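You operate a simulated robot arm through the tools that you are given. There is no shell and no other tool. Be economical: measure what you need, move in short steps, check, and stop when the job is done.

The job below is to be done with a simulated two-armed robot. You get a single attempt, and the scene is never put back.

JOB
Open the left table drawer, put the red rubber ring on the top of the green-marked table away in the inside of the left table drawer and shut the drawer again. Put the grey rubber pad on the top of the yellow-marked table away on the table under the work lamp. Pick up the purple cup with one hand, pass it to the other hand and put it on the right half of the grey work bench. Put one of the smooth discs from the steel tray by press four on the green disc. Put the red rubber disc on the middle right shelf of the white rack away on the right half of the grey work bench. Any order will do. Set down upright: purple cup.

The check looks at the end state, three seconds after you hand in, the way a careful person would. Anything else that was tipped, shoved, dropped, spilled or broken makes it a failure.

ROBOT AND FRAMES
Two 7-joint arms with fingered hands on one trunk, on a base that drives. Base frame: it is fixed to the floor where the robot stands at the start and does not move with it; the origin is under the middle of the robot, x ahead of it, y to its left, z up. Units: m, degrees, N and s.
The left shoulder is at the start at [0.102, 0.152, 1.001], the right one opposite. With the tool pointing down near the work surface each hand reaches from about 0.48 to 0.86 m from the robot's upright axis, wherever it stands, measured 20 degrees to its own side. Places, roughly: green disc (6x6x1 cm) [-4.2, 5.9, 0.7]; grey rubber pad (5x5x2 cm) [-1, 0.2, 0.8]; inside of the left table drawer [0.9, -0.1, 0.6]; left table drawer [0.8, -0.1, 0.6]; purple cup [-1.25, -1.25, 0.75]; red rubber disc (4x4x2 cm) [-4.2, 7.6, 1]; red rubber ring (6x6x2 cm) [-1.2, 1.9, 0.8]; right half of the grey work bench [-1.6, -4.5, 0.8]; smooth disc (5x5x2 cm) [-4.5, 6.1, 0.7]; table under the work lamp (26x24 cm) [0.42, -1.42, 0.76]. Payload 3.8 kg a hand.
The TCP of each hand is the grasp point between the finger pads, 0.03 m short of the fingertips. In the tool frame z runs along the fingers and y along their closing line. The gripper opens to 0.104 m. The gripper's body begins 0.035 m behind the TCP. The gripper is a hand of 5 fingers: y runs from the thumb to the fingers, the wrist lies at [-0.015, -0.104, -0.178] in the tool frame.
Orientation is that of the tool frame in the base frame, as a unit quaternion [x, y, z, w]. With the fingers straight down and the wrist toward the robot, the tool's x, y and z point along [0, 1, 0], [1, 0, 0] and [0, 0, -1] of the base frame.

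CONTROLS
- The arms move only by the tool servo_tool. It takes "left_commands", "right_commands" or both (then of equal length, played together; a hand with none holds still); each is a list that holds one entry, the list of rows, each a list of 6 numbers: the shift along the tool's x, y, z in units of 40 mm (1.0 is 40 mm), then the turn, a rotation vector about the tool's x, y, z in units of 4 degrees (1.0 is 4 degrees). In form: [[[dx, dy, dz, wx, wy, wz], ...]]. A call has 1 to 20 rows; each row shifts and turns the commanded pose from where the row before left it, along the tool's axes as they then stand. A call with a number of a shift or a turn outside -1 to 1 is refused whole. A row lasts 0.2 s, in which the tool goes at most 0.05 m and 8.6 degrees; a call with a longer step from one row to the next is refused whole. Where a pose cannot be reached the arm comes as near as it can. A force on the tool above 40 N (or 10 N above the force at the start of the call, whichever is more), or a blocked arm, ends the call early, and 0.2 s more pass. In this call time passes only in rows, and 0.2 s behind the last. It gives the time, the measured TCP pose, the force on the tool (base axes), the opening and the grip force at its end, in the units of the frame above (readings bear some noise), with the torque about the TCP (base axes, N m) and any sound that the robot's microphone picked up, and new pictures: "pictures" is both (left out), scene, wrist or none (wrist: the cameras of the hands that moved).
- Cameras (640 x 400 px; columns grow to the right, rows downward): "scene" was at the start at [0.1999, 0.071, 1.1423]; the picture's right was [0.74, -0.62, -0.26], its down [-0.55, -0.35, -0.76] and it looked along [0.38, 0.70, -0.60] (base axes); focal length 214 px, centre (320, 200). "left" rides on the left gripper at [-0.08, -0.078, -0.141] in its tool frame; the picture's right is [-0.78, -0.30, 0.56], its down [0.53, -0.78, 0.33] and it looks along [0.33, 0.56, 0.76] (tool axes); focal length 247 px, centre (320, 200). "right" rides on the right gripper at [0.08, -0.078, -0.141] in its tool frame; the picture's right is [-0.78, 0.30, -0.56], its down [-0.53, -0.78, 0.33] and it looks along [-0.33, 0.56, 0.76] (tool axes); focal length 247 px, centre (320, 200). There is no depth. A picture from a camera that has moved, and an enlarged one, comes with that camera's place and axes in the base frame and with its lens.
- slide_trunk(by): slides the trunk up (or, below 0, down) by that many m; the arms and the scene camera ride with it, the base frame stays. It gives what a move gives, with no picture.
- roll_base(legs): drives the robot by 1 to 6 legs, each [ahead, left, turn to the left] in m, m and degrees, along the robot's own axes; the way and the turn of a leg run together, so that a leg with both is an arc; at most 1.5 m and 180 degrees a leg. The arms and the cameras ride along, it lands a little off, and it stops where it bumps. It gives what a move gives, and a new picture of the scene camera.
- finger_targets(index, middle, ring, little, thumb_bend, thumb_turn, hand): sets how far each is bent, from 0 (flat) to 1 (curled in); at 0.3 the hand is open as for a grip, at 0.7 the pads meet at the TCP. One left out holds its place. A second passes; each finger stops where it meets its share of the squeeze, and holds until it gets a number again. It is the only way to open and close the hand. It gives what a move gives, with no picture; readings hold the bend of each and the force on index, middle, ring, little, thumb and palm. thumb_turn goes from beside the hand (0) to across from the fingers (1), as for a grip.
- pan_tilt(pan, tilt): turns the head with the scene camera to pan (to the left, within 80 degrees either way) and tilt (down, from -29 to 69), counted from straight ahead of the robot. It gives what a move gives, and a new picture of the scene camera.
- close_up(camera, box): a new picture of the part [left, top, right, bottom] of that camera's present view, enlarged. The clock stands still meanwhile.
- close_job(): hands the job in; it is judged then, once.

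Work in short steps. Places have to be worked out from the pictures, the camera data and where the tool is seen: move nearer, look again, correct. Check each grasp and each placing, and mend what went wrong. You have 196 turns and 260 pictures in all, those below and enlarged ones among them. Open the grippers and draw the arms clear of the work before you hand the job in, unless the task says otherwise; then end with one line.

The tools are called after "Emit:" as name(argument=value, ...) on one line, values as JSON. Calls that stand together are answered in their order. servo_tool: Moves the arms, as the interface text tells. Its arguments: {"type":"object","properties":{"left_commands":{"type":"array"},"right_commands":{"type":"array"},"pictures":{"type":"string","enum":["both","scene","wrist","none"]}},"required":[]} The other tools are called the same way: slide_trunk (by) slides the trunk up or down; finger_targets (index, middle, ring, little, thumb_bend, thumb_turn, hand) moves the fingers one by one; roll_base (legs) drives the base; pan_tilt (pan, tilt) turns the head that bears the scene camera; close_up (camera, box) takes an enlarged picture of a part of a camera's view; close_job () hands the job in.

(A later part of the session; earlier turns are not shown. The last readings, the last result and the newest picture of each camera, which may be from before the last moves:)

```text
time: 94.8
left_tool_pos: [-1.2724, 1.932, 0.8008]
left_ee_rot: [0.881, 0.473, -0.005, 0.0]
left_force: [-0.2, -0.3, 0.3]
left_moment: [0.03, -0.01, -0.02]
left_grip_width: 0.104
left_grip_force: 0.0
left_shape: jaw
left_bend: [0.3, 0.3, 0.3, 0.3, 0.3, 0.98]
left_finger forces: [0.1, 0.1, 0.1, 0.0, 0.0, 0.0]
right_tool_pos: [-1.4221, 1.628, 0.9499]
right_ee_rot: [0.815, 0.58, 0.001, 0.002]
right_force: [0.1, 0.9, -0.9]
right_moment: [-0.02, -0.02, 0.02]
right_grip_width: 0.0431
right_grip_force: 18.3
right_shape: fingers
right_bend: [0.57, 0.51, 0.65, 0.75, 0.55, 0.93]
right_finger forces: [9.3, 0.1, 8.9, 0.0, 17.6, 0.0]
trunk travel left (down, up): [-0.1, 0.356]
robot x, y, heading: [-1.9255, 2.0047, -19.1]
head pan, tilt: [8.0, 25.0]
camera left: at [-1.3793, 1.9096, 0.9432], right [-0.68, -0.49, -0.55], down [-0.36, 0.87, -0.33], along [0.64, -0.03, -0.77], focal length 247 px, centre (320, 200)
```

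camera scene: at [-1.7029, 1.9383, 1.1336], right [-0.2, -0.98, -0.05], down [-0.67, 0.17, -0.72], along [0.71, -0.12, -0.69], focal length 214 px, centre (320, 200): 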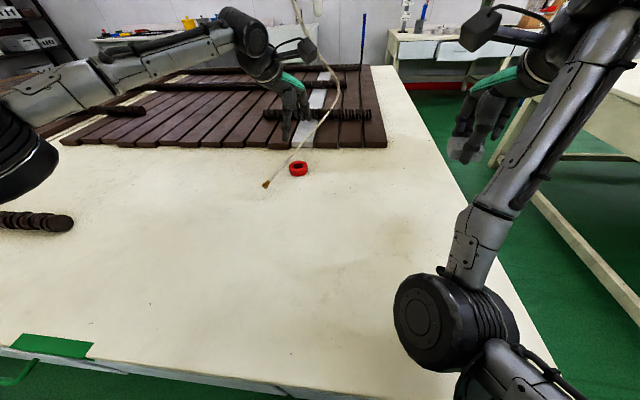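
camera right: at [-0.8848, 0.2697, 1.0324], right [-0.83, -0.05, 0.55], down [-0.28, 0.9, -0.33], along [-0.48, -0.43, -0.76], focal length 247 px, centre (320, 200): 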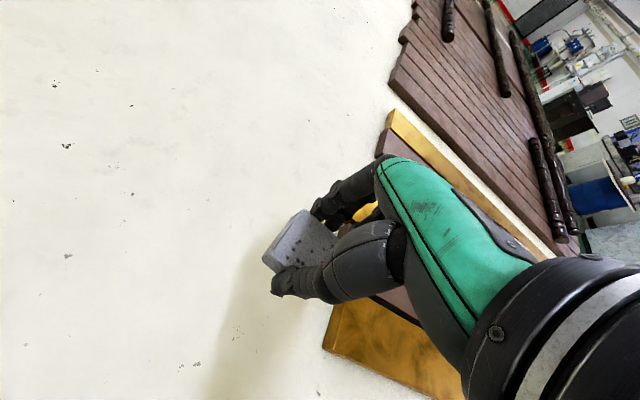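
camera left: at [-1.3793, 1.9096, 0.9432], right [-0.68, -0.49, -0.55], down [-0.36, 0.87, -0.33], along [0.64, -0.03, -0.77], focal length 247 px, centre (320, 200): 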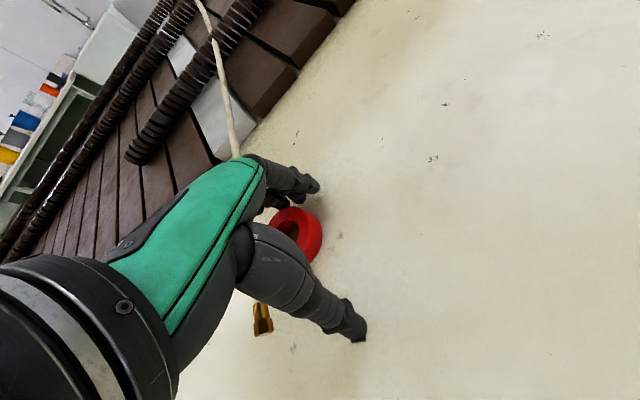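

The ring follows the fingers and the rope tip is coming level. I continue drawing it another 11 cm.

Emit:
servo_tool(left_commands=[[[-0.03, -0.5, 0, 0, 0, 0], [-0.03, -0.5, 0, 0, 0, 0], [-0.03, -0.5, 0, 0, 0, 0], [-0.03, -0.5, 0, 0, 0, 0], [-0.03, -0.5, 0, 0, 0, 0], [-0.03, -0.5, 0, 0, 0, 0]]], pictures="both")

```text
time: 96.2
left_tool_pos: [-1.3769, 1.9917, 0.8014]
left_ee_rot: [0.881, 0.473, -0.006, 0.0]
left_force: [-0.5, 0.1, 0.3]
left_moment: [0.0, -0.01, -0.02]
left_grip_width: 0.104
left_grip_force: 0.1
left_shape: jaw
left_bend: [0.3, 0.3, 0.3, 0.3, 0.3, 0.98]
left_finger forces: [0.0, 0.1, 0.1, 0.0, 0.0, 0.1]
right_tool_pos: [-1.4207, 1.6281, 0.9491]
right_ee_rot: [0.815, 0.579, 0.002, 0.001]
right_force: [-0.3, 0.5, 0.6]
right_moment: [0.01, -0.01, -0.01]
right_grip_width: 0.0426
right_grip_force: 18.0
right_shape: fingers
right_bend: [0.57, 0.51, 0.65, 0.75, 0.55, 0.93]
right_finger forces: [9.2, 0.0, 9.1, 0.1, 17.7, 0.0]
trunk travel left (down, up): [-0.1, 0.356]
robot x, y, heading: [-1.9282, 2.0092, -19.4]
head pan, tilt: [8.0, 25.0]
camera scene: at [-1.7029, 1.9386, 1.1335], right [-0.2, -0.98, -0.04], down [-0.67, 0.17, -0.72], along [0.71, -0.12, -0.69], focal length 214 px, centre (320, 200)
camera left: at [-1.4835, 1.9695, 0.9436], right [-0.68, -0.49, -0.55], down [-0.36, 0.87, -0.33], along [0.64, -0.03, -0.77], focal length 247 px, centre (320, 200)
```

scene: 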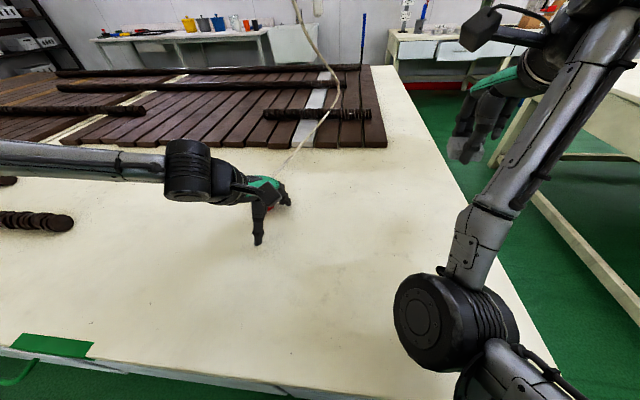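
left: 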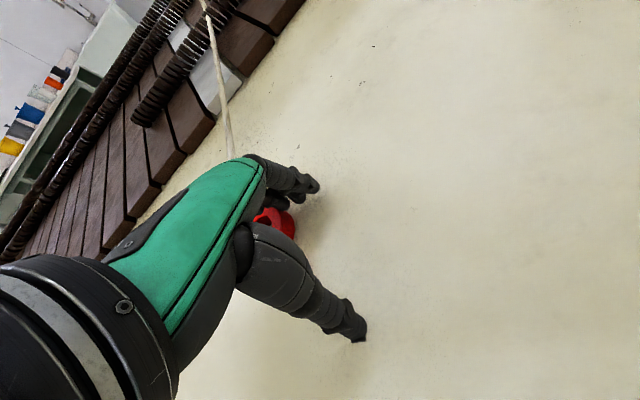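

The ring is slipping toward the outer finger. I lift the hand to see where the ring is now.

Emit:
servo_tool(left_commands=[[[0, 0, -0.8, 0, 0, 0], [0, 0, -0.8, 0, 0, 0], [0, -0.3, -0.8, 0, 0, 0], [0.3, -0.3, -0.8, 0, 0, 0]]], pictures="wrist")

Emit:
close_up(camera="scene", box=[220, 110, 380, 230])

```text
time: 97.2
left_tool_pos: [-1.3902, 2.0173, 0.9297]
left_ee_rot: [0.881, 0.473, -0.007, 0.001]
left_force: [-0.1, -0.1, -0.2]
left_moment: [-0.03, -0.01, 0.01]
left_grip_width: 0.1038
left_grip_force: 0.0
left_shape: jaw
left_bend: [0.3, 0.3, 0.3, 0.3, 0.3, 0.98]
left_finger forces: [0.1, 0.0, 0.0, 0.0, 0.0, 0.0]
right_tool_pos: [-1.4216, 1.6274, 0.95]
right_ee_rot: [0.815, 0.579, 0.002, 0.001]
right_force: [0.2, -0.3, -0.5]
right_moment: [0.0, 0.0, -0.01]
right_grip_width: 0.043
right_grip_force: 17.8
right_shape: fingers
right_bend: [0.57, 0.51, 0.65, 0.75, 0.55, 0.93]
right_finger forces: [9.3, 0.0, 9.0, 0.1, 17.7, 0.0]
trunk travel left (down, up): [-0.1, 0.356]
robot x, y, heading: [-1.9274, 2.0017, -19.3]
head pan, tilt: [8.0, 25.0]
camera left: at [-1.4965, 1.9951, 1.0726], right [-0.68, -0.49, -0.55], down [-0.36, 0.87, -0.33], along [0.64, -0.03, -0.77], focal length 247 px, centre (320, 200)
```

left: 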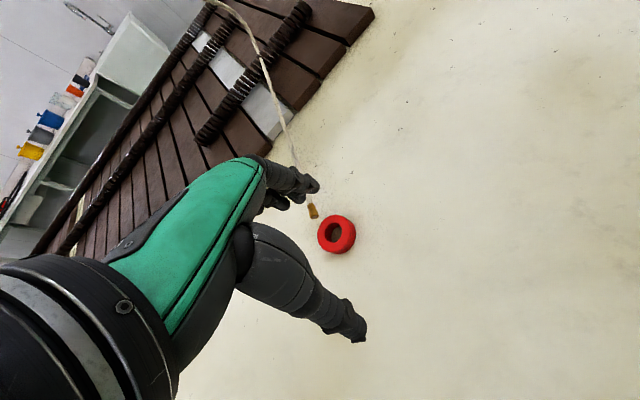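

```text
3.33 times, centred on (300, 170) of scene
camera zoom: at [-1.7031, 1.939, 1.1335], right [-0.2, -0.98, -0.04], down [-0.67, 0.17, -0.72], along [0.71, -0.12, -0.69], focal length 715 px, centre (387, 300)
```

zoom: 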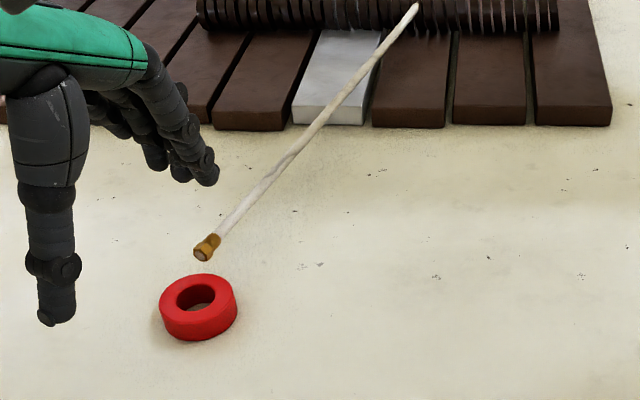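

The ring now lies at [-1.304, 2.015], clear past the rope's tip. I yaw the hand 56 degrees clockwise so neither side meets the rope, then move over the ring.

Emit:
servo_tool(left_commands=[[[0, 0, 0, 0, 0, 1], [0, 0, 0, 0, 0, 1], [0, 0, 0, 0, 0, 1], [0, 0, 0, 0, 0, 1], [0, 0, 0, 0, 0, 1], [0, 0, 0, 0, 0, 1], [0, 0, 0, 0, 0, 1], [0, 0, 0, 0, 0, 1], [0, 0, 0, 0, 0, 1], [0, 0, 0, 0, 0, 1], [0, 0, 0, 0, 0, 1], [0, 0, 0, 0, 0, 1], [0, 0, 0, 0, 0, 1], [0, 0, 0, 0, 0, 1], [0.7, 0, 0.2, 0, 0, 0], [0.7, 0, 0.4, 0, 0, 0], [0.5, 0, 0.4, 0, 0, 0]]], pictures="wrist")

Emit:
close_up(camera="scene", box=[220, 110, 380, 230])

```text
time: 100.8
left_tool_pos: [-1.3127, 2.0174, 0.8882]
left_ee_rot: [1.0, 0.004, -0.006, 0.002]
left_force: [0.4, -0.3, 0.2]
left_moment: [-0.03, 0.03, -0.01]
left_grip_width: 0.1043
left_grip_force: 0.0
left_shape: jaw
left_bend: [0.3, 0.3, 0.3, 0.3, 0.3, 0.98]
left_finger forces: [0.1, 0.0, 0.1, 0.0, 0.1, 0.0]
right_tool_pos: [-1.4214, 1.6266, 0.9479]
right_ee_rot: [0.815, 0.58, 0.002, 0.0]
right_force: [0.3, -0.8, -0.6]
right_moment: [0.0, 0.0, -0.01]
right_grip_width: 0.043
right_grip_force: 18.5
right_shape: fingers
right_bend: [0.57, 0.51, 0.65, 0.75, 0.55, 0.93]
right_finger forces: [9.3, 0.0, 9.0, 0.0, 17.6, 0.0]
trunk travel left (down, up): [-0.1, 0.356]
robot x, y, heading: [-1.9287, 2.0031, -19.1]
head pan, tilt: [8.0, 25.0]
camera left: at [-1.3908, 2.0948, 1.0291], right [-0.78, 0.29, -0.55], down [0.52, 0.78, -0.34], along [0.33, -0.56, -0.76], focal length 247 px, centre (320, 200)
```

left: 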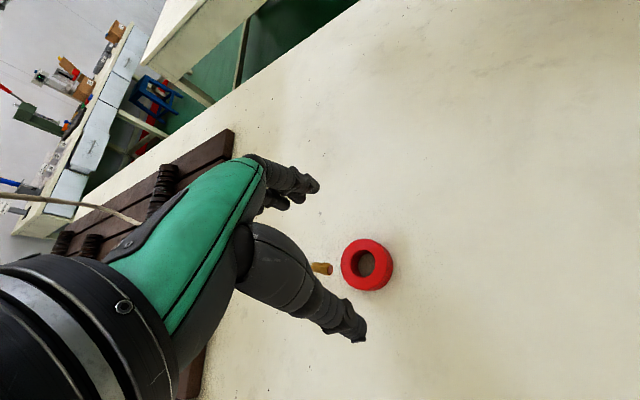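

```text
3.33 times, centred on (300, 170) of scene
camera zoom: at [-1.7019, 1.9382, 1.1331], right [-0.2, -0.98, -0.05], down [-0.67, 0.17, -0.72], along [0.71, -0.12, -0.69], focal length 715 px, centre (387, 300)
```

zoom: 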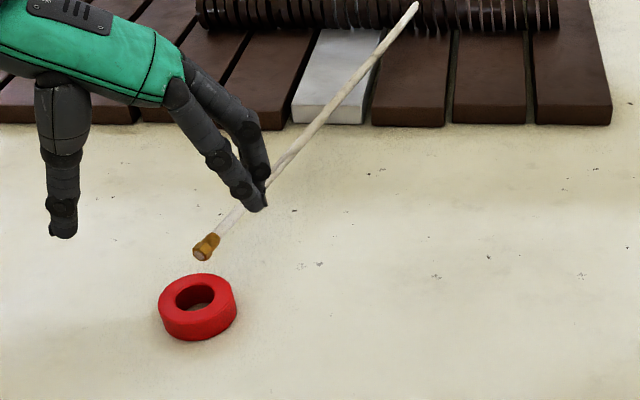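

To gain room I'll first push the ring about 6 cm in +y with the flat of the fingers, away from the rope. I offset 1.5 cm in -x, lower, and push.

Emit:
servo_tool(left_commands=[[[-0.38, 0, 0.5, 0, 0, 0], [0, 0, 0.8, 0, 0, 0], [0, 0, 0.8, 0, 0, 0], [0, 0, 0.1, 0, 0, 0], [0, -0.5, 0, 0, 0, 0], [0, -0.5, 0, 0, 0, 0], [0, -0.5, 0, 0, 0, 0], [0, -0.5, 0, 0, 0, 0], [0, 0.2, 0, 0, 0, 0]]], pictures="wrist")

Emit:
close_up(camera="scene", box=[200, 110, 360, 230])

```text
time: 102.8
left_tool_pos: [-1.3297, 2.0879, 0.8004]
left_ee_rot: [1.0, 0.005, -0.006, 0.002]
left_force: [0.2, -0.9, -0.7]
left_moment: [0.01, 0.0, -0.01]
left_grip_width: 0.104
left_grip_force: 0.0
left_shape: jaw
left_bend: [0.3, 0.3, 0.3, 0.3, 0.3, 0.98]
left_finger forces: [0.1, 0.0, 0.0, 0.0, 0.0, 0.0]
right_tool_pos: [-1.4202, 1.627, 0.9489]
right_ee_rot: [0.815, 0.579, 0.001, 0.001]
right_force: [0.7, 0.7, -0.2]
right_moment: [-0.02, 0.0, -0.02]
right_grip_width: 0.0431
right_grip_force: 18.4
right_shape: fingers
right_bend: [0.57, 0.51, 0.65, 0.75, 0.55, 0.93]
right_finger forces: [9.4, 0.0, 9.1, 0.0, 17.6, 0.1]
trunk travel left (down, up): [-0.1, 0.356]
robot x, y, heading: [-1.9286, 2.0049, -19.6]
head pan, tilt: [8.0, 25.0]
camera left: at [-1.4079, 2.1651, 0.9412], right [-0.78, 0.29, -0.55], down [0.52, 0.78, -0.34], along [0.33, -0.56, -0.76], focal length 247 px, centre (320, 200)
```

left: 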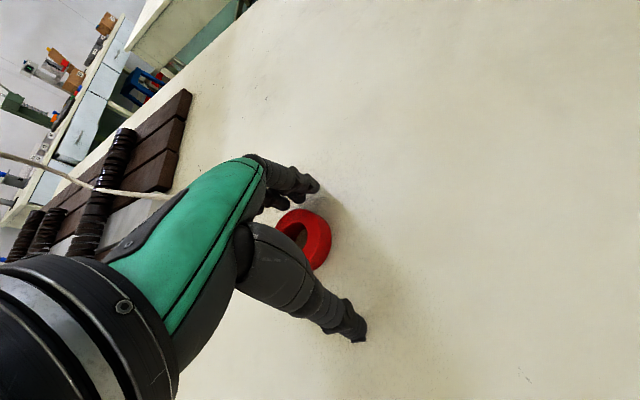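

```text
3.33 times, centred on (280, 170) of scene
camera zoom: at [-1.7024, 1.9377, 1.1332], right [-0.2, -0.98, -0.05], down [-0.67, 0.17, -0.72], along [0.71, -0.12, -0.69], focal length 715 px, centre (453, 300)
```

zoom: 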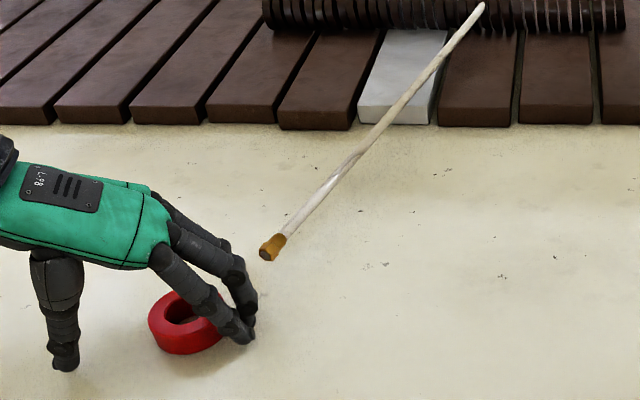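

The ring is off the rope. I push it another 3 cm, then centre the hand on it sideways and close gently.

Emit:
servo_tool(left_commands=[[[0, -0.5, 0, 0, 0, 0], [0, -0.45, 0, 0, 0, 0], [0, 0.4, 0, 0, 0, 0], [0.5, 0.1, 0.08, 0, 0, 0]]], pictures="wrist")

Emit:
finger_targets(hand="left", index=0.75, middle=0.75, ring=0.75, little=0.75, thumb_bend=0.7)

Emit:
servo_tool(left_commands=[[[0, 0, -0.6, 0, 0, 0], [0, 0, -0.8, 0, 0, 0]]], pictures="wrist")

```text
time: 103.8
left_tool_pos: [-1.3091, 2.1057, 0.7958]
left_ee_rot: [1.0, 0.004, -0.006, 0.002]
left_force: [-0.1, 1.5, 0.3]
left_moment: [0.01, 0.0, 0.0]
left_grip_width: 0.1037
left_grip_force: 0.1
left_shape: jaw
left_bend: [0.3, 0.3, 0.3, 0.3, 0.3, 0.98]
left_finger forces: [0.1, 0.0, 0.0, 0.0, 0.1, 0.0]
right_tool_pos: [-1.4205, 1.6276, 0.9479]
right_ee_rot: [0.815, 0.579, 0.001, 0.0]
right_force: [0.9, -0.5, -1.4]
right_moment: [0.0, 0.02, 0.01]
right_grip_width: 0.0429
right_grip_force: 17.6
right_shape: fingers
right_bend: [0.57, 0.51, 0.65, 0.75, 0.55, 0.93]
right_finger forces: [9.3, 0.0, 9.2, 0.0, 17.5, 0.0]
trunk travel left (down, up): [-0.1, 0.356]
robot x, y, heading: [-1.9258, 2.0075, -19.0]
head pan, tilt: [8.0, 25.0]
camera left: at [-1.3874, 2.1836, 0.9374], right [-0.79, 0.29, -0.55], down [0.52, 0.78, -0.34], along [0.33, -0.56, -0.76], focal length 247 px, centre (320, 200)
```

left: 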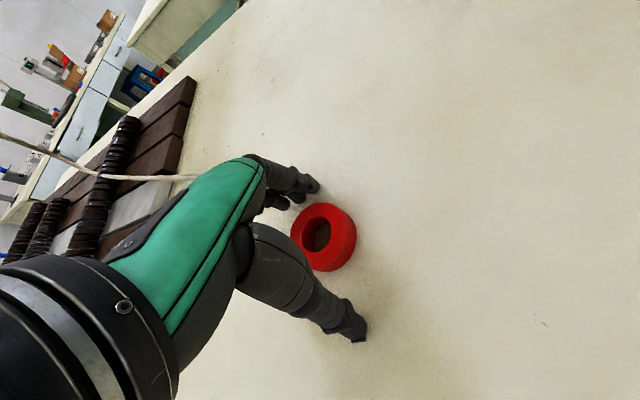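

```text
time: 104.8
left_tool_pos: [-1.3085, 2.1041, 0.798]
left_ee_rot: [1.0, 0.004, -0.003, 0.003]
left_force: [3.7, -5.7, 10.8]
left_moment: [-0.09, 0.09, 0.03]
left_grip_width: 0.0454
left_grip_force: 27.2
left_shape: fingers
left_bend: [0.58, 0.6, 0.73, 0.75, 0.52, 0.93]
left_finger forces: [14.0, 11.2, 6.1, 0.0, 22.6, 0.0]
right_tool_pos: [-1.4218, 1.6265, 0.9497]
right_ee_rot: [0.816, 0.578, 0.002, 0.0]
right_force: [-0.5, -0.9, -0.2]
right_moment: [0.01, 0.0, 0.0]
right_grip_width: 0.0429
right_grip_force: 18.1
right_shape: fingers
right_bend: [0.57, 0.51, 0.65, 0.75, 0.55, 0.93]
right_finger forces: [9.4, 0.0, 9.1, 0.0, 17.5, 0.0]
trunk travel left (down, up): [-0.1, 0.356]
robot x, y, heading: [-1.9281, 2.0065, -19.2]
head pan, tilt: [8.0, 25.0]
```

```text
time: 105.3
left_tool_pos: [-1.3084, 2.108, 0.8519]
left_ee_rot: [1.0, 0.005, -0.004, 0.002]
left_force: [0.1, 0.6, -0.6]
left_moment: [0.02, 0.0, -0.03]
left_grip_width: 0.0458
left_grip_force: 23.8
left_shape: fingers
left_bend: [0.58, 0.6, 0.74, 0.75, 0.5, 0.93]
left_finger forces: [9.3, 9.6, 5.6, 0.0, 23.6, 0.1]
right_tool_pos: [-1.423, 1.6271, 0.9494]
right_ee_rot: [0.815, 0.579, 0.001, 0.001]
right_force: [0.9, -0.3, -2.0]
right_moment: [-0.04, -0.02, 0.0]
right_grip_width: 0.0431
right_grip_force: 18.5
right_shape: fingers
right_bend: [0.57, 0.51, 0.65, 0.75, 0.55, 0.93]
right_finger forces: [9.4, 0.1, 9.0, 0.0, 17.6, 0.0]
trunk travel left (down, up): [-0.1, 0.356]
robot x, y, heading: [-1.9256, 2.0029, -19.3]
head pan, tilt: [8.0, 25.0]
camera left: at [-1.3885, 2.1851, 0.9942], right [-0.78, 0.29, -0.55], down [0.52, 0.78, -0.34], along [0.33, -0.56, -0.76], focal length 247 px, centre (320, 200)
```

left: 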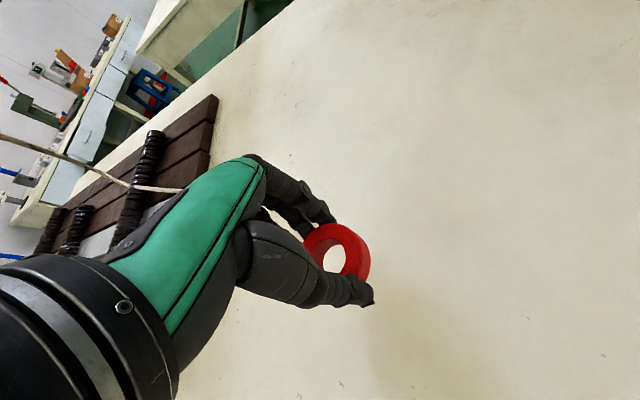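

The ring is held firmly. I lift it and yaw the hand back in line with the robot.

Emit:
servo_tool(left_commands=[[[-0.5, -0.2, -0.8, 0, 0, -0.9], [-0.5, -0.2, -0.8, 0, 0, -0.9], [-0.5, -0.2, -0.8, 0, 0, -0.9], [-0.5, -0.2, -0.8, 0, 0, -0.9], [0, 0, -0.8, 0, 0, -0.9], [0, 0, -0.5, 0, 0, -1], [0, 0, 0, 0, 0, -1], [0, 0, 0, 0, 0, -1], [0, 0, 0, 0, 0, -1], [0, 0, 0, 0, 0, -1], [0, 0, 0, 0, 0, -1], [0, 0, 0, 0, 0, -1], [0, 0, 0, 0, 0, -1], [0, 0, 0, 0, 0, -1], [0, 0, 0, 0, 0, -1], [0, 0, 0, 0, 0, -1], [0, 0, 0, 0, 0, -1], [0, 0, 0, 0, 0, -1]]], pictures="none")

Emit:
roll_base(legs=[[-0.18, -0.1, 0], [0, -0.82, 0]])

```text
time: 109.2
left_tool_pos: [-1.391, 2.1318, 1.0327]
left_ee_rot: [0.816, 0.578, -0.005, 0.0]
left_force: [-0.2, 0.9, -0.3]
left_moment: [0.0, -0.03, -0.04]
left_grip_width: 0.0457
left_grip_force: 24.1
left_shape: fingers
left_bend: [0.58, 0.6, 0.74, 0.75, 0.5, 0.93]
left_finger forces: [9.1, 9.9, 5.9, 0.0, 23.6, 0.0]
right_tool_pos: [-1.4216, 1.6272, 0.9503]
right_ee_rot: [0.815, 0.579, 0.002, 0.0]
right_force: [0.4, -0.6, -0.7]
right_moment: [-0.02, 0.04, 0.03]
right_grip_width: 0.0429
right_grip_force: 17.9
right_shape: fingers
right_bend: [0.57, 0.51, 0.65, 0.75, 0.55, 0.93]
right_finger forces: [9.4, 0.1, 9.2, 0.0, 17.6, 0.0]
trunk travel left (down, up): [-0.1, 0.356]
robot x, y, heading: [-1.9302, 2.0055, -19.6]
head pan, tilt: [8.0, 25.0]
```

```text
time: 114.8
left_tool_pos: [-1.8657, 1.319, 1.0329]
left_ee_rot: [0.819, 0.574, -0.005, 0.0]
left_force: [-0.8, 0.2, 0.3]
left_moment: [-0.01, 0.0, 0.02]
left_grip_width: 0.046
left_grip_force: 23.7
left_shape: fingers
left_bend: [0.58, 0.6, 0.74, 0.75, 0.5, 0.93]
left_finger forces: [9.1, 9.8, 5.9, 0.0, 23.6, 0.0]
right_tool_pos: [-1.9016, 0.8156, 0.9487]
right_ee_rot: [0.818, 0.576, 0.002, 0.001]
right_force: [-0.2, -0.7, -0.7]
right_moment: [-0.01, -0.01, -0.01]
right_grip_width: 0.0429
right_grip_force: 18.1
right_shape: fingers
right_bend: [0.57, 0.51, 0.65, 0.75, 0.55, 0.93]
right_finger forces: [9.3, 0.1, 9.2, 0.0, 17.6, 0.0]
trunk travel left (down, up): [-0.1, 0.356]
robot x, y, heading: [-2.4043, 1.1991, -19.8]
head pan, tilt: [8.0, 25.0]
camera scene: at [-2.1805, 1.1295, 1.1333], right [-0.21, -0.98, -0.05], down [-0.67, 0.18, -0.72], along [0.71, -0.12, -0.69], focal length 214 px, centre (320, 200)
```

scene: 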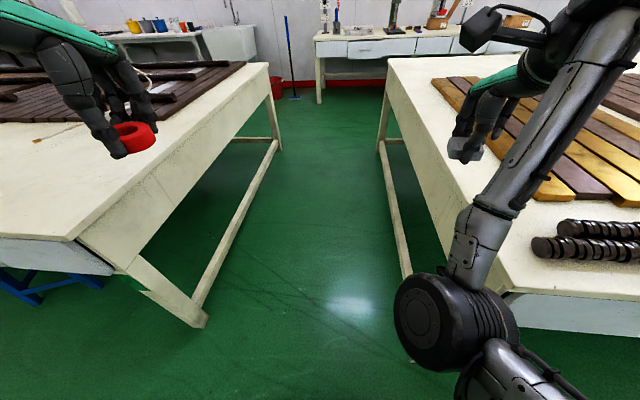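

Both items are held. I shift left onto the aisle's centre line and drive ahead through it.

Emit:
roll_base(legs=[[0, 0.135, 1.5], [1.2, 0, 0]])

```text
time: 121.7
left_tool_pos: [-0.6911, 1.0866, 1.0329]
left_ee_rot: [0.811, 0.584, -0.006, -0.001]
left_force: [0.0, -0.1, -0.3]
left_moment: [-0.01, -0.03, 0.01]
left_grip_width: 0.0458
left_grip_force: 23.7
left_shape: fingers
left_bend: [0.58, 0.6, 0.74, 0.75, 0.5, 0.93]
left_finger forces: [9.1, 9.9, 6.0, 0.0, 23.6, 0.0]
right_tool_pos: [-0.7137, 0.5826, 0.9492]
right_ee_rot: [0.81, 0.586, 0.002, 0.001]
right_force: [-0.6, -0.4, 0.0]
right_moment: [0.02, -0.01, -0.01]
right_grip_width: 0.0429
right_grip_force: 18.4
right_shape: fingers
right_bend: [0.57, 0.51, 0.65, 0.75, 0.55, 0.93]
right_finger forces: [9.3, 0.0, 9.1, 0.1, 17.6, 0.0]
trunk travel left (down, up): [-0.1, 0.356]
robot x, y, heading: [-1.2272, 0.9534, -18.4]
head pan, tilt: [8.0, 25.0]
camera scene: at [-1.0004, 0.8889, 1.1333], right [-0.19, -0.98, -0.05], down [-0.67, 0.16, -0.72], along [0.72, -0.1, -0.69], focal length 214 px, centre (320, 200)
```

scene: 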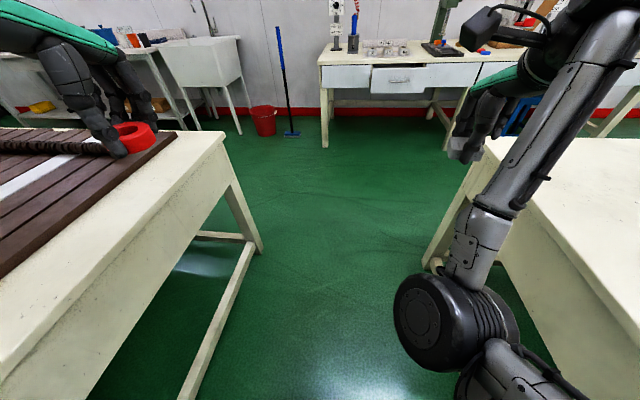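

On the line. I drive the last 1.2 m out, turn square to the wall table, and slide right to face the open drawer.

Emit:
roll_base(legs=[[1.2, 0, 0], [0, 0, 18.4], [0, -0.74, 0]])

Emit:
pan_tilt(pan=10, tilt=35)

```text
time: 132.4
left_tool_pos: [0.3805, 0.1333, 1.0335]
left_ee_rot: [0.708, 0.706, -0.005, 0.001]
left_force: [0.2, -0.5, 0.0]
left_moment: [-0.02, 0.01, 0.0]
left_grip_width: 0.0456
left_grip_force: 24.5
left_shape: fingers
left_bend: [0.58, 0.6, 0.74, 0.75, 0.5, 0.93]
left_finger forces: [9.1, 9.9, 6.1, 0.0, 23.5, 0.0]
right_tool_pos: [0.5179, -0.3535, 0.9491]
right_ee_rot: [0.706, 0.708, 0.001, 0.001]
right_force: [0.1, -0.7, -0.4]
right_moment: [-0.01, 0.02, 0.02]
right_grip_width: 0.0428
right_grip_force: 15.0
right_shape: fingers
right_bend: [0.57, 0.51, 0.71, 0.75, 0.55, 0.95]
right_finger forces: [10.9, 0.0, 4.5, 0.1, 15.0, 0.0]
trunk travel left (down, up): [-0.1, 0.356]
robot x, y, heading: [-0.0835, -0.1622, -0.2]
head pan, tilt: [8.0, 25.0]
camera scene: at [0.1491, -0.1523, 1.1333], right [0.13, -0.99, -0.05], down [-0.69, -0.06, -0.72], along [0.71, 0.13, -0.69], focal length 214 px, centre (320, 200)
```

scene: 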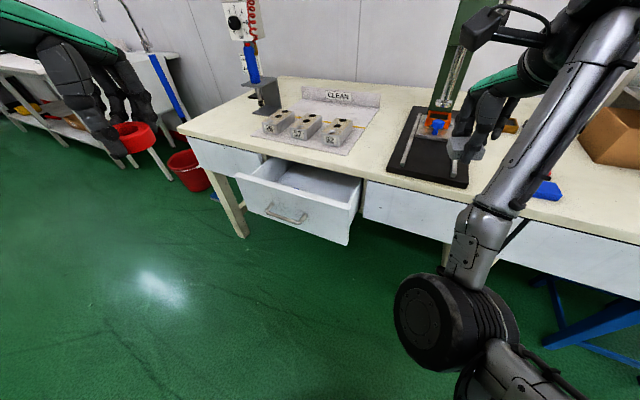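

```text
time: 133.2
left_tool_pos: [0.3819, 0.1327, 1.0335]
left_ee_rot: [0.709, 0.706, -0.006, 0.002]
left_force: [0.3, 0.8, -0.2]
left_moment: [0.02, -0.05, -0.02]
left_grip_width: 0.0461
left_grip_force: 24.1
left_shape: fingers
left_bend: [0.58, 0.6, 0.74, 0.75, 0.5, 0.93]
left_finger forces: [9.2, 9.9, 6.0, 0.0, 23.6, 0.0]
right_tool_pos: [0.5179, -0.352, 0.9501]
right_ee_rot: [0.706, 0.708, 0.002, 0.0]
right_force: [-0.6, -0.8, -1.3]
right_moment: [0.03, -0.03, -0.04]
right_grip_width: 0.0427
right_grip_force: 15.5
right_shape: fingers
right_bend: [0.57, 0.51, 0.71, 0.75, 0.55, 0.95]
right_finger forces: [10.8, 0.1, 4.6, 0.0, 15.0, 0.1]
trunk travel left (down, up): [-0.1, 0.356]
robot x, y, heading: [-0.0875, -0.1648, -0.3]
head pan, tilt: [10.0, 35.0]
camera scene: at [0.1397, -0.1495, 1.1199], right [0.16, -0.98, -0.06], down [-0.8, -0.1, -0.59], along [0.58, 0.14, -0.8], focal length 214 px, centre (320, 200)
```

scene: 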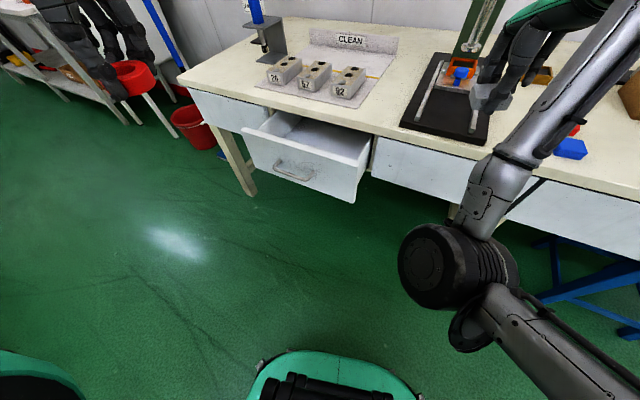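

The wall table turns out to be yawed like the room, about -17 degrees, so the drawer opens along roughly [-0.96, 0.29], about 13 cm. I zoom into the drawer and re-tighten the pad grip.

Emit:
close_up(camera="scene", box=[220, 80, 400, 210])

Emit:
finger_targets(hand="right", index=0.8, middle=0.8, ring=0.8, thumb_bend=0.75)

```text
3.08 times, centred on (310, 145) of scene
camera zoom: at [0.1397, -0.1495, 1.1199], right [0.16, -0.98, -0.06], down [-0.8, -0.1, -0.59], along [0.58, 0.14, -0.8], focal length 660 px, centre (351, 369)
```

zoom: 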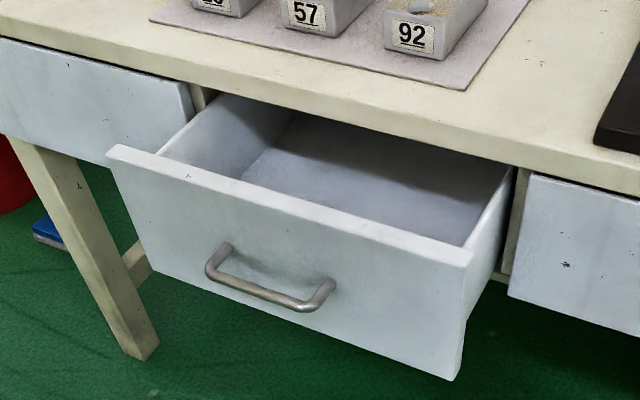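

```text
time: 134.2
left_tool_pos: [0.3811, 0.1338, 1.0338]
left_ee_rot: [0.709, 0.706, -0.005, 0.001]
left_force: [1.0, 0.7, 0.3]
left_moment: [0.03, -0.02, 0.01]
left_grip_width: 0.0456
left_grip_force: 24.3
left_shape: fingers
left_bend: [0.58, 0.6, 0.74, 0.75, 0.5, 0.93]
left_finger forces: [9.1, 9.8, 6.0, 0.0, 23.5, 0.0]
right_tool_pos: [0.5174, -0.352, 0.9491]
right_ee_rot: [0.707, 0.707, 0.002, 0.0]
right_force: [-0.9, -0.2, -0.1]
right_moment: [-0.01, -0.06, 0.01]
right_grip_width: 0.0427
right_grip_force: 21.9
right_shape: fingers
right_bend: [0.57, 0.6, 0.8, 0.75, 0.55, 0.94]
right_finger forces: [11.7, 10.6, 0.0, 0.0, 22.2, 0.0]
trunk travel left (down, up): [-0.1, 0.356]
robot x, y, heading: [-0.0853, -0.1641, 0.1]
head pan, tilt: [10.0, 35.0]
```

The drawer inside is clear. I turn the base square to the table (-17.4 degrees) and slide left so the left hand can reach into the drawer.

Emit:
roll_base(legs=[[0, 0, -17.4], [0, 0.237, 0]])

Emit:
pan_tilt(pan=10, tilt=38)

```text
time: 136.9
left_tool_pos: [0.52, 0.2039, 1.0338]
left_ee_rot: [0.808, 0.589, -0.005, 0.0]
left_force: [0.4, -0.2, -0.3]
left_moment: [0.0, -0.02, 0.0]
left_grip_width: 0.0459
left_grip_force: 24.2
left_shape: fingers
left_bend: [0.58, 0.6, 0.74, 0.75, 0.5, 0.93]
left_finger forces: [9.1, 9.6, 6.0, 0.0, 23.5, 0.0]
right_tool_pos: [0.5039, -0.2996, 0.9484]
right_ee_rot: [0.806, 0.592, 0.001, 0.002]
right_force: [0.1, -0.3, -0.8]
right_moment: [-0.01, 0.02, -0.01]
right_grip_width: 0.0425
right_grip_force: 22.2
right_shape: fingers
right_bend: [0.57, 0.6, 0.8, 0.75, 0.55, 0.94]
right_finger forces: [11.6, 10.5, 0.0, 0.0, 22.0, 0.0]
trunk travel left (down, up): [-0.1, 0.356]
robot x, y, heading: [-0.016, 0.0607, -17.6]
head pan, tilt: [10.0, 35.0]
camera scene: at [0.2047, 0.0071, 1.1198], right [-0.14, -0.99, -0.06], down [-0.79, 0.15, -0.59], along [0.59, -0.04, -0.8], focal length 214 px, centre (320, 200)
```

scene: 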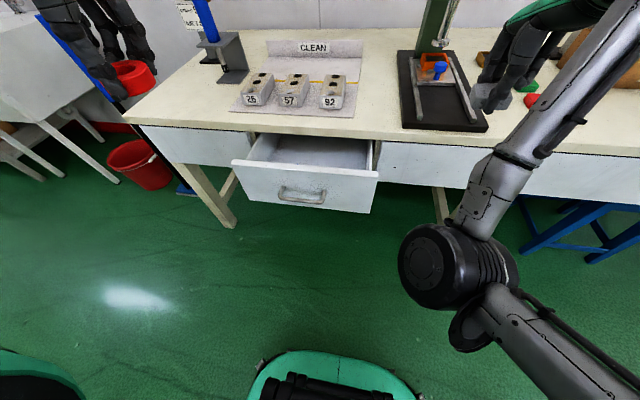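

```text
time: 137.5
left_tool_pos: [0.519, 0.2025, 1.0342]
left_ee_rot: [0.807, 0.59, -0.005, 0.0]
left_force: [0.5, 0.8, -0.7]
left_moment: [0.03, 0.04, 0.03]
left_grip_width: 0.0458
left_grip_force: 24.2
left_shape: fingers
left_bend: [0.58, 0.6, 0.74, 0.75, 0.5, 0.93]
left_finger forces: [9.1, 9.7, 6.0, 0.1, 23.5, 0.0]
right_tool_pos: [0.5046, -0.3002, 0.9495]
right_ee_rot: [0.805, 0.593, 0.002, 0.002]
right_force: [0.0, 0.4, -1.2]
right_moment: [0.0, 0.02, -0.03]
right_grip_width: 0.0424
right_grip_force: 21.8
right_shape: fingers
right_bend: [0.57, 0.6, 0.8, 0.75, 0.55, 0.94]
right_finger forces: [11.7, 10.5, 0.0, 0.1, 22.0, 0.0]
trunk travel left (down, up): [-0.1, 0.356]
robot x, y, heading: [-0.0175, 0.061, -17.6]
head pan, tilt: [10.0, 38.0]
camera scene: at [0.2015, 0.0073, 1.1161], right [-0.14, -0.99, -0.06], down [-0.82, 0.15, -0.55], along [0.55, -0.03, -0.83], focal length 214 px, centre (320, 200)
```

scene: 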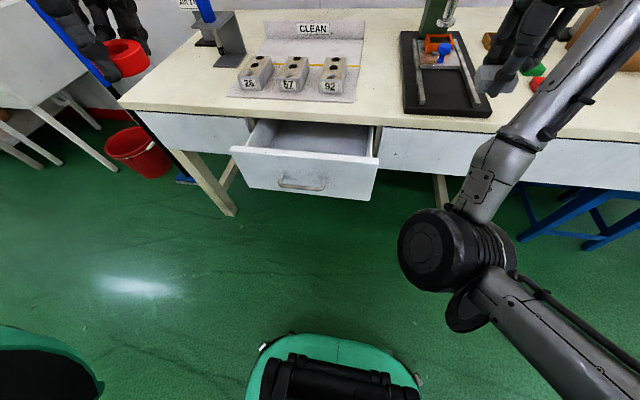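

The front panel's top edge has its middle at about [0.62, 0.02]. I carry the ring to just above the drawer opening.

Emit:
servo_tool(left_commands=[[[-0.6, 0.86, 0.5, 0, 0, 0], [-0.6, 0.86, 0.5, 0, 0, 0], [-0.6, 0.86, 0.5, 0, 0, 0], [-0.6, 0.86, 0.5, 0, 0, 0], [-0.6, 0.86, 0.5, 0, 0, 0], [-0.6, 0.86, 0.5, 0, 0, 0], [0, 0, 0.8, 0, 0, 0], [0, 0, 0.8, 0, 0, 0]]], pictures="both")

```text
time: 139.3
left_tool_pos: [0.6727, 0.0025, 0.8469]
left_ee_rot: [0.807, 0.59, -0.006, 0.0]
left_force: [0.8, -0.1, -0.4]
left_moment: [0.01, 0.01, -0.04]
left_grip_width: 0.0452
left_grip_force: 24.2
left_shape: fingers
left_bend: [0.59, 0.6, 0.74, 0.75, 0.5, 0.93]
left_finger forces: [9.1, 9.7, 6.3, 0.0, 23.1, 0.0]
right_tool_pos: [0.5053, -0.3011, 0.9493]
right_ee_rot: [0.806, 0.592, 0.001, 0.0]
right_force: [0.4, 0.3, -1.3]
right_moment: [0.0, 0.05, 0.01]
right_grip_width: 0.0423
right_grip_force: 22.3
right_shape: fingers
right_bend: [0.57, 0.6, 0.8, 0.75, 0.55, 0.94]
right_finger forces: [11.6, 10.5, 0.0, 0.0, 22.0, 0.0]
trunk travel left (down, up): [-0.1, 0.356]
robot x, y, heading: [-0.0137, 0.0657, -17.5]
head pan, tilt: [10.0, 38.0]
camera scene: at [0.2022, 0.0068, 1.1158], right [-0.14, -0.99, -0.06], down [-0.82, 0.15, -0.55], along [0.55, -0.03, -0.83], focal length 214 px, centre (320, 200)
camera left: at [0.5752, -0.0492, 0.9899], right [-0.52, -0.65, -0.55], down [-0.58, 0.74, -0.33], along [0.62, 0.14, -0.77], focal length 247 px, centre (320, 200)
```

scene: 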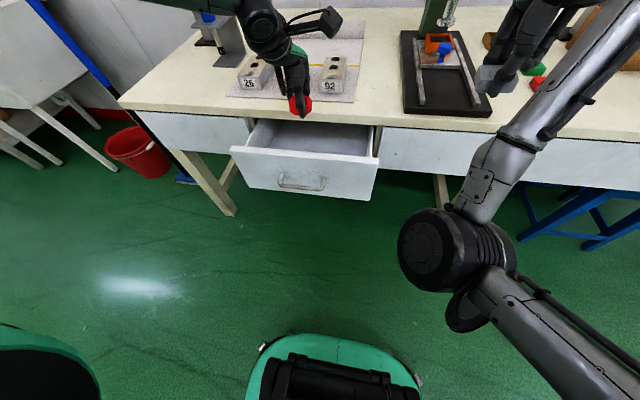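
left: 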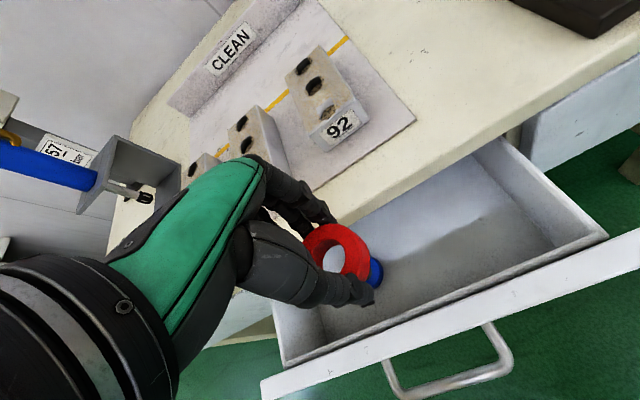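

A blue item lies on the drawer floor just below, so I shift 9 cm to the right along the drawer and lower a little.

Emit:
servo_tool(left_commands=[[[-0.8, 0, 0, 0, 0, 0], [-0.8, 0, 0, 0, 0, 0], [-0.65, 0, 0, 0, 0, 0], [0, 0, 0.7, 0, 0, 0], [0, 0, 0.7, 0, 0, 0]]], pictures="both")

```text
time: 140.5
left_tool_pos: [0.6504, -0.0596, 0.7921]
left_ee_rot: [0.807, 0.591, -0.005, -0.001]
left_force: [0.1, 0.2, 0.0]
left_moment: [0.01, -0.02, -0.02]
left_grip_width: 0.0455
left_grip_force: 23.9
left_shape: fingers
left_bend: [0.59, 0.6, 0.74, 0.75, 0.5, 0.93]
left_finger forces: [9.1, 9.8, 6.2, 0.0, 23.2, 0.1]
left hand out of reach, approached as far as the arm can: row 3
right_tool_pos: [0.5043, -0.2992, 0.9483]
right_ee_rot: [0.806, 0.592, 0.001, 0.001]
right_force: [-0.6, -0.9, -1.7]
right_moment: [-0.01, -0.03, 0.0]
right_grip_width: 0.0425
right_grip_force: 22.5
right_shape: fingers
right_bend: [0.57, 0.6, 0.8, 0.75, 0.55, 0.94]
right_finger forces: [11.7, 10.5, 0.0, 0.1, 22.1, 0.0]
trunk travel left (down, up): [-0.1, 0.356]
robot x, y, heading: [-0.0106, 0.0606, -17.1]
head pan, tilt: [10.0, 38.0]
camera scene: at [0.202, 0.0071, 1.1159], right [-0.14, -0.99, -0.06], down [-0.82, 0.15, -0.55], along [0.55, -0.03, -0.83], focal length 214 px, centre (320, 200)
camera left: at [0.5544, -0.1101, 0.9343], right [-0.52, -0.65, -0.55], down [-0.58, 0.74, -0.33], along [0.62, 0.15, -0.77], focal length 247 px, centre (320, 200)
```

scene: 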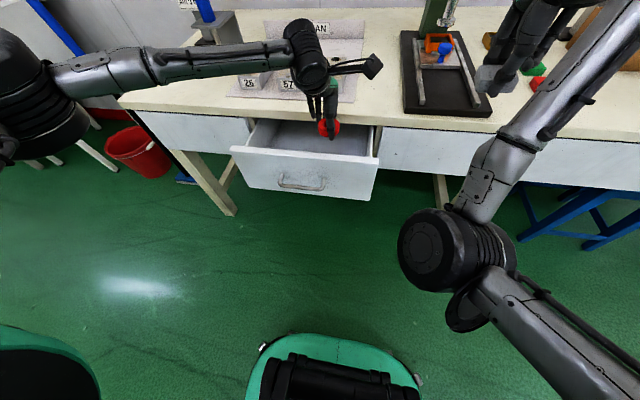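
left: 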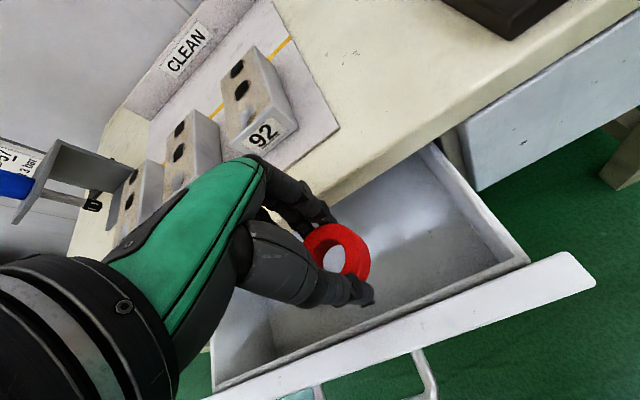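

The ring is over clear drawer floor, between table edge and front panel. I lower in small steps.

Emit:
servo_tool(left_commands=[[[0, 0, 0.5, 0, 0, 0], [0, 0, 0.5, 0, 0, 0], [0, 0, 0.5, 0, 0, 0]]], pictures="wrist")

Emit:
close_up(camera="scene", box=[220, 60, 420, 200])

```text
time: 141.3
left_tool_pos: [0.645, -0.0465, 0.7355]
left_ee_rot: [0.807, 0.59, -0.006, 0.0]
left_force: [1.0, -0.3, 0.3]
left_moment: [0.0, -0.01, 0.0]
left_grip_width: 0.0456
left_grip_force: 23.7
left_shape: fingers
left_bend: [0.59, 0.6, 0.74, 0.75, 0.5, 0.93]
left_finger forces: [8.9, 9.9, 6.3, 0.0, 23.2, 0.1]
left hand out of reach, approached as far as the arm can: row 2, 3
right_tool_pos: [0.5034, -0.2999, 0.9484]
right_ee_rot: [0.806, 0.592, 0.001, 0.0]
right_force: [0.7, -0.5, -0.6]
right_moment: [-0.03, 0.02, -0.02]
right_grip_width: 0.0422
right_grip_force: 22.5
right_shape: fingers
right_bend: [0.57, 0.6, 0.8, 0.75, 0.55, 0.94]
right_finger forces: [11.7, 10.5, 0.0, 0.0, 22.1, 0.0]
trunk travel left (down, up): [-0.1, 0.356]
robot x, y, heading: [-0.0139, 0.0605, -17.7]
head pan, tilt: [10.0, 38.0]
camera left: at [0.549, -0.0986, 0.8778], right [-0.52, -0.65, -0.55], down [-0.58, 0.74, -0.33], along [0.62, 0.14, -0.77], focal length 247 px, centre (320, 200)
```

left: 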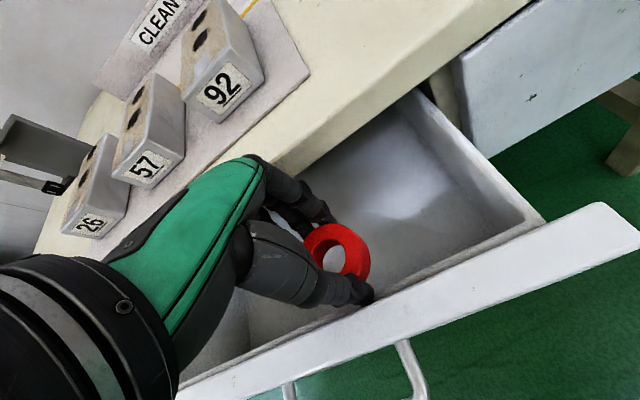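

```text
2.86 times, centred on (320, 130) of scene
camera zoom: at [0.2017, 0.0071, 1.116], right [-0.14, -0.99, -0.06], down [-0.82, 0.15, -0.55], along [0.55, -0.03, -0.83], focal length 613 px, centre (320, 400)
```

zoom: 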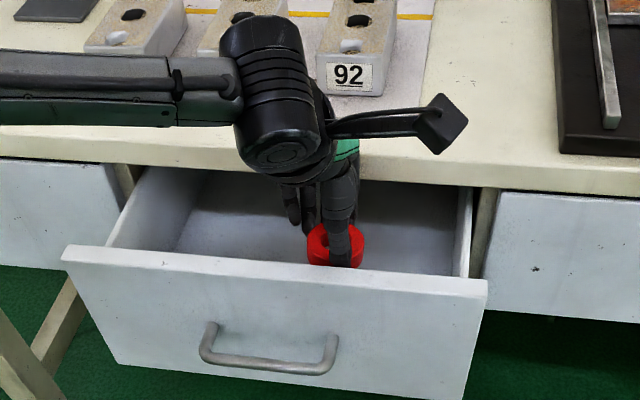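

The left arm is near its inward limit. I slide the base 3.5 cm right, then lower with a small shift back left.

Emit:
roll_base(legs=[[0, -0.035, 0]])

Emit:
servo_tool(left_commands=[[[0.5, 0.1, 0.2, 0, 0, 0], [0.2, 0.1, 0.4, 0, 0, 0], [0, 0, 0.4, 0, 0, 0], [0, 0, 0.4, 0, 0, 0]]], pictures="wrist")

```text
time: 142.2
left_tool_pos: [0.6347, -0.0801, 0.736]
left_ee_rot: [0.808, 0.59, -0.006, 0.0]
left_force: [-0.8, -0.5, -0.2]
left_moment: [0.02, 0.02, -0.01]
left_grip_width: 0.0458
left_grip_force: 24.2
left_shape: fingers
left_bend: [0.59, 0.6, 0.74, 0.75, 0.5, 0.93]
left_finger forces: [8.9, 9.8, 6.3, 0.1, 23.2, 0.0]
right_tool_pos: [0.4938, -0.3339, 0.9492]
right_ee_rot: [0.806, 0.592, 0.001, 0.001]
right_force: [0.4, -0.6, -0.2]
right_moment: [0.0, -0.04, -0.01]
right_grip_width: 0.0428
right_grip_force: 22.0
right_shape: fingers
right_bend: [0.57, 0.6, 0.8, 0.75, 0.55, 0.94]
right_finger forces: [11.5, 10.4, 0.0, 0.0, 22.1, 0.0]
trunk travel left (down, up): [-0.1, 0.356]
robot x, y, heading: [-0.0206, 0.0259, -17.8]
head pan, tilt: [10.0, 38.0]
camera scene: at [0.1909, -0.0264, 1.1161], right [-0.14, -0.99, -0.06], down [-0.82, 0.15, -0.55], along [0.55, -0.03, -0.83], focal length 214 px, centre (320, 200)
```

scene: 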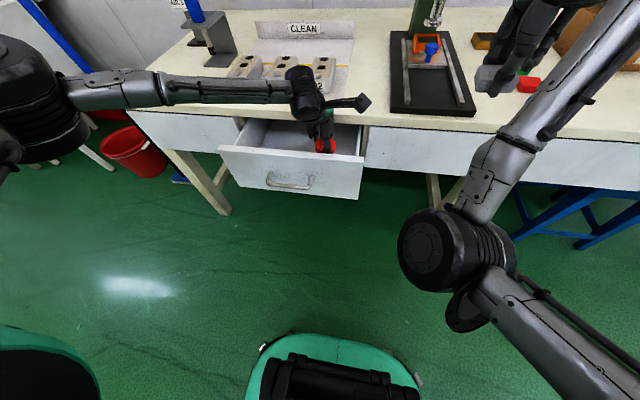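

```text
time: 142.8
left_tool_pos: [0.649, -0.0649, 0.7327]
left_ee_rot: [0.808, 0.59, -0.006, 0.015]
left_force: [-13.9, 4.6, 23.1]
left_moment: [-0.14, 0.61, 0.32]
left_grip_width: 0.0467
left_grip_force: 39.6
left_shape: fingers
left_bend: [0.61, 0.65, 0.75, 0.75, 0.49, 0.89]
left_finger forces: [7.1, 28.8, 3.1, 0.0, 40.3, 0.0]
right_tool_pos: [0.49, -0.3328, 0.9535]
right_ee_rot: [0.806, 0.592, 0.003, 0.002]
right_force: [0.2, -0.3, -0.4]
right_moment: [-0.01, 0.02, -0.02]
right_grip_width: 0.0423
right_grip_force: 22.2
right_shape: fingers
right_bend: [0.57, 0.6, 0.8, 0.75, 0.55, 0.94]
right_finger forces: [11.6, 10.6, 0.0, 0.0, 22.0, 0.0]
trunk travel left (down, up): [-0.1, 0.356]
robot x, y, heading: [-0.0272, 0.0238, -17.4]
head pan, tilt: [10.0, 38.0]
stopped in row 2 (left hand): the force on the tool passed its limit at 46 N (the readings are from after the stop); the commanded pose is now the measured one
camera left: at [0.5507, -0.1126, 0.8751], right [-0.51, -0.67, -0.54], down [-0.57, 0.73, -0.36], along [0.64, 0.12, -0.76], focal length 247 px, centre (320, 200)
```

left: 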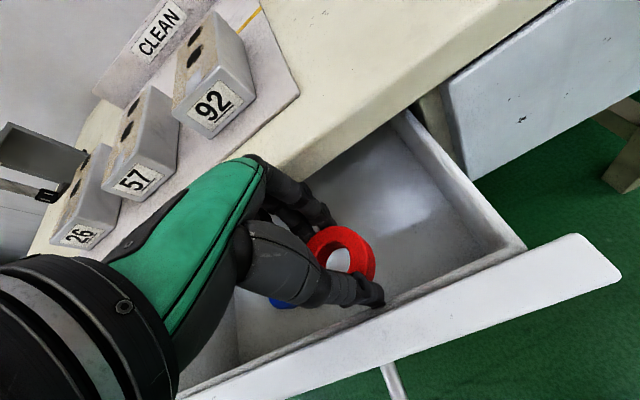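

The fingers touched the table edge. I draw back toward the front panel 2.5 cm (nudging the drawer further open if it touches), then lower again.

Emit:
servo_tool(left_commands=[[[0, -0.2, -0.15, 0, 0, 0], [0, -0.25, 0, 0, 0, 0], [0, -0.2, 0, 0, 0, 0], [0, 0, 0.3, 0, 0, 0], [0, 0, 0.3, 0, 0, 0]]], pictures="wrist")

```text
time: 143.8
left_tool_pos: [0.6334, -0.0593, 0.7334]
left_ee_rot: [0.807, 0.591, -0.004, 0.024]
left_force: [0.9, -0.3, 25.2]
left_moment: [0.09, 1.36, -0.02]
left_grip_width: 0.0471
left_grip_force: 33.8
left_shape: fingers
left_bend: [0.61, 0.63, 0.75, 0.75, 0.49, 0.9]
left_finger forces: [9.1, 8.0, 6.5, 0.0, 43.8, 0.1]
right_tool_pos: [0.4917, -0.3341, 0.9498]
right_ee_rot: [0.806, 0.592, 0.002, 0.001]
right_force: [0.4, 0.2, 0.2]
right_moment: [-0.01, 0.04, 0.03]
right_grip_width: 0.0423
right_grip_force: 22.0
right_shape: fingers
right_bend: [0.57, 0.6, 0.8, 0.75, 0.55, 0.94]
right_finger forces: [11.6, 10.5, 0.2, 0.1, 22.1, 0.0]
trunk travel left (down, up): [-0.1, 0.356]
robot x, y, heading: [-0.0268, 0.0278, -18.0]
head pan, tilt: [10.0, 38.0]
stopped in row 5 (left hand): the force on the tool passed its limit at 46 N (the readings are from after the stop); the commanded pose is now the measured one
camera left: at [0.5322, -0.1062, 0.8753], right [-0.5, -0.67, -0.54], down [-0.57, 0.73, -0.38], along [0.65, 0.12, -0.75], focal length 247 px, centre (320, 200)
```

left: 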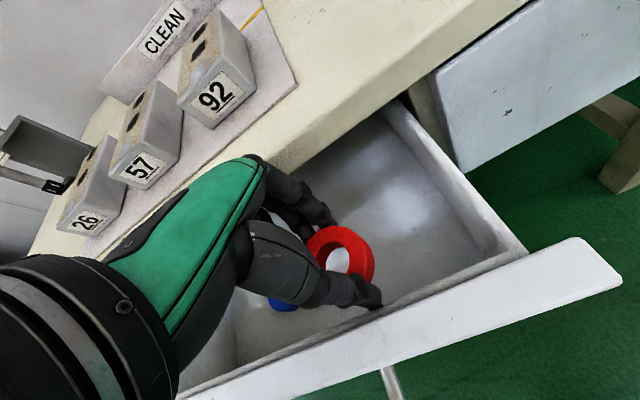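

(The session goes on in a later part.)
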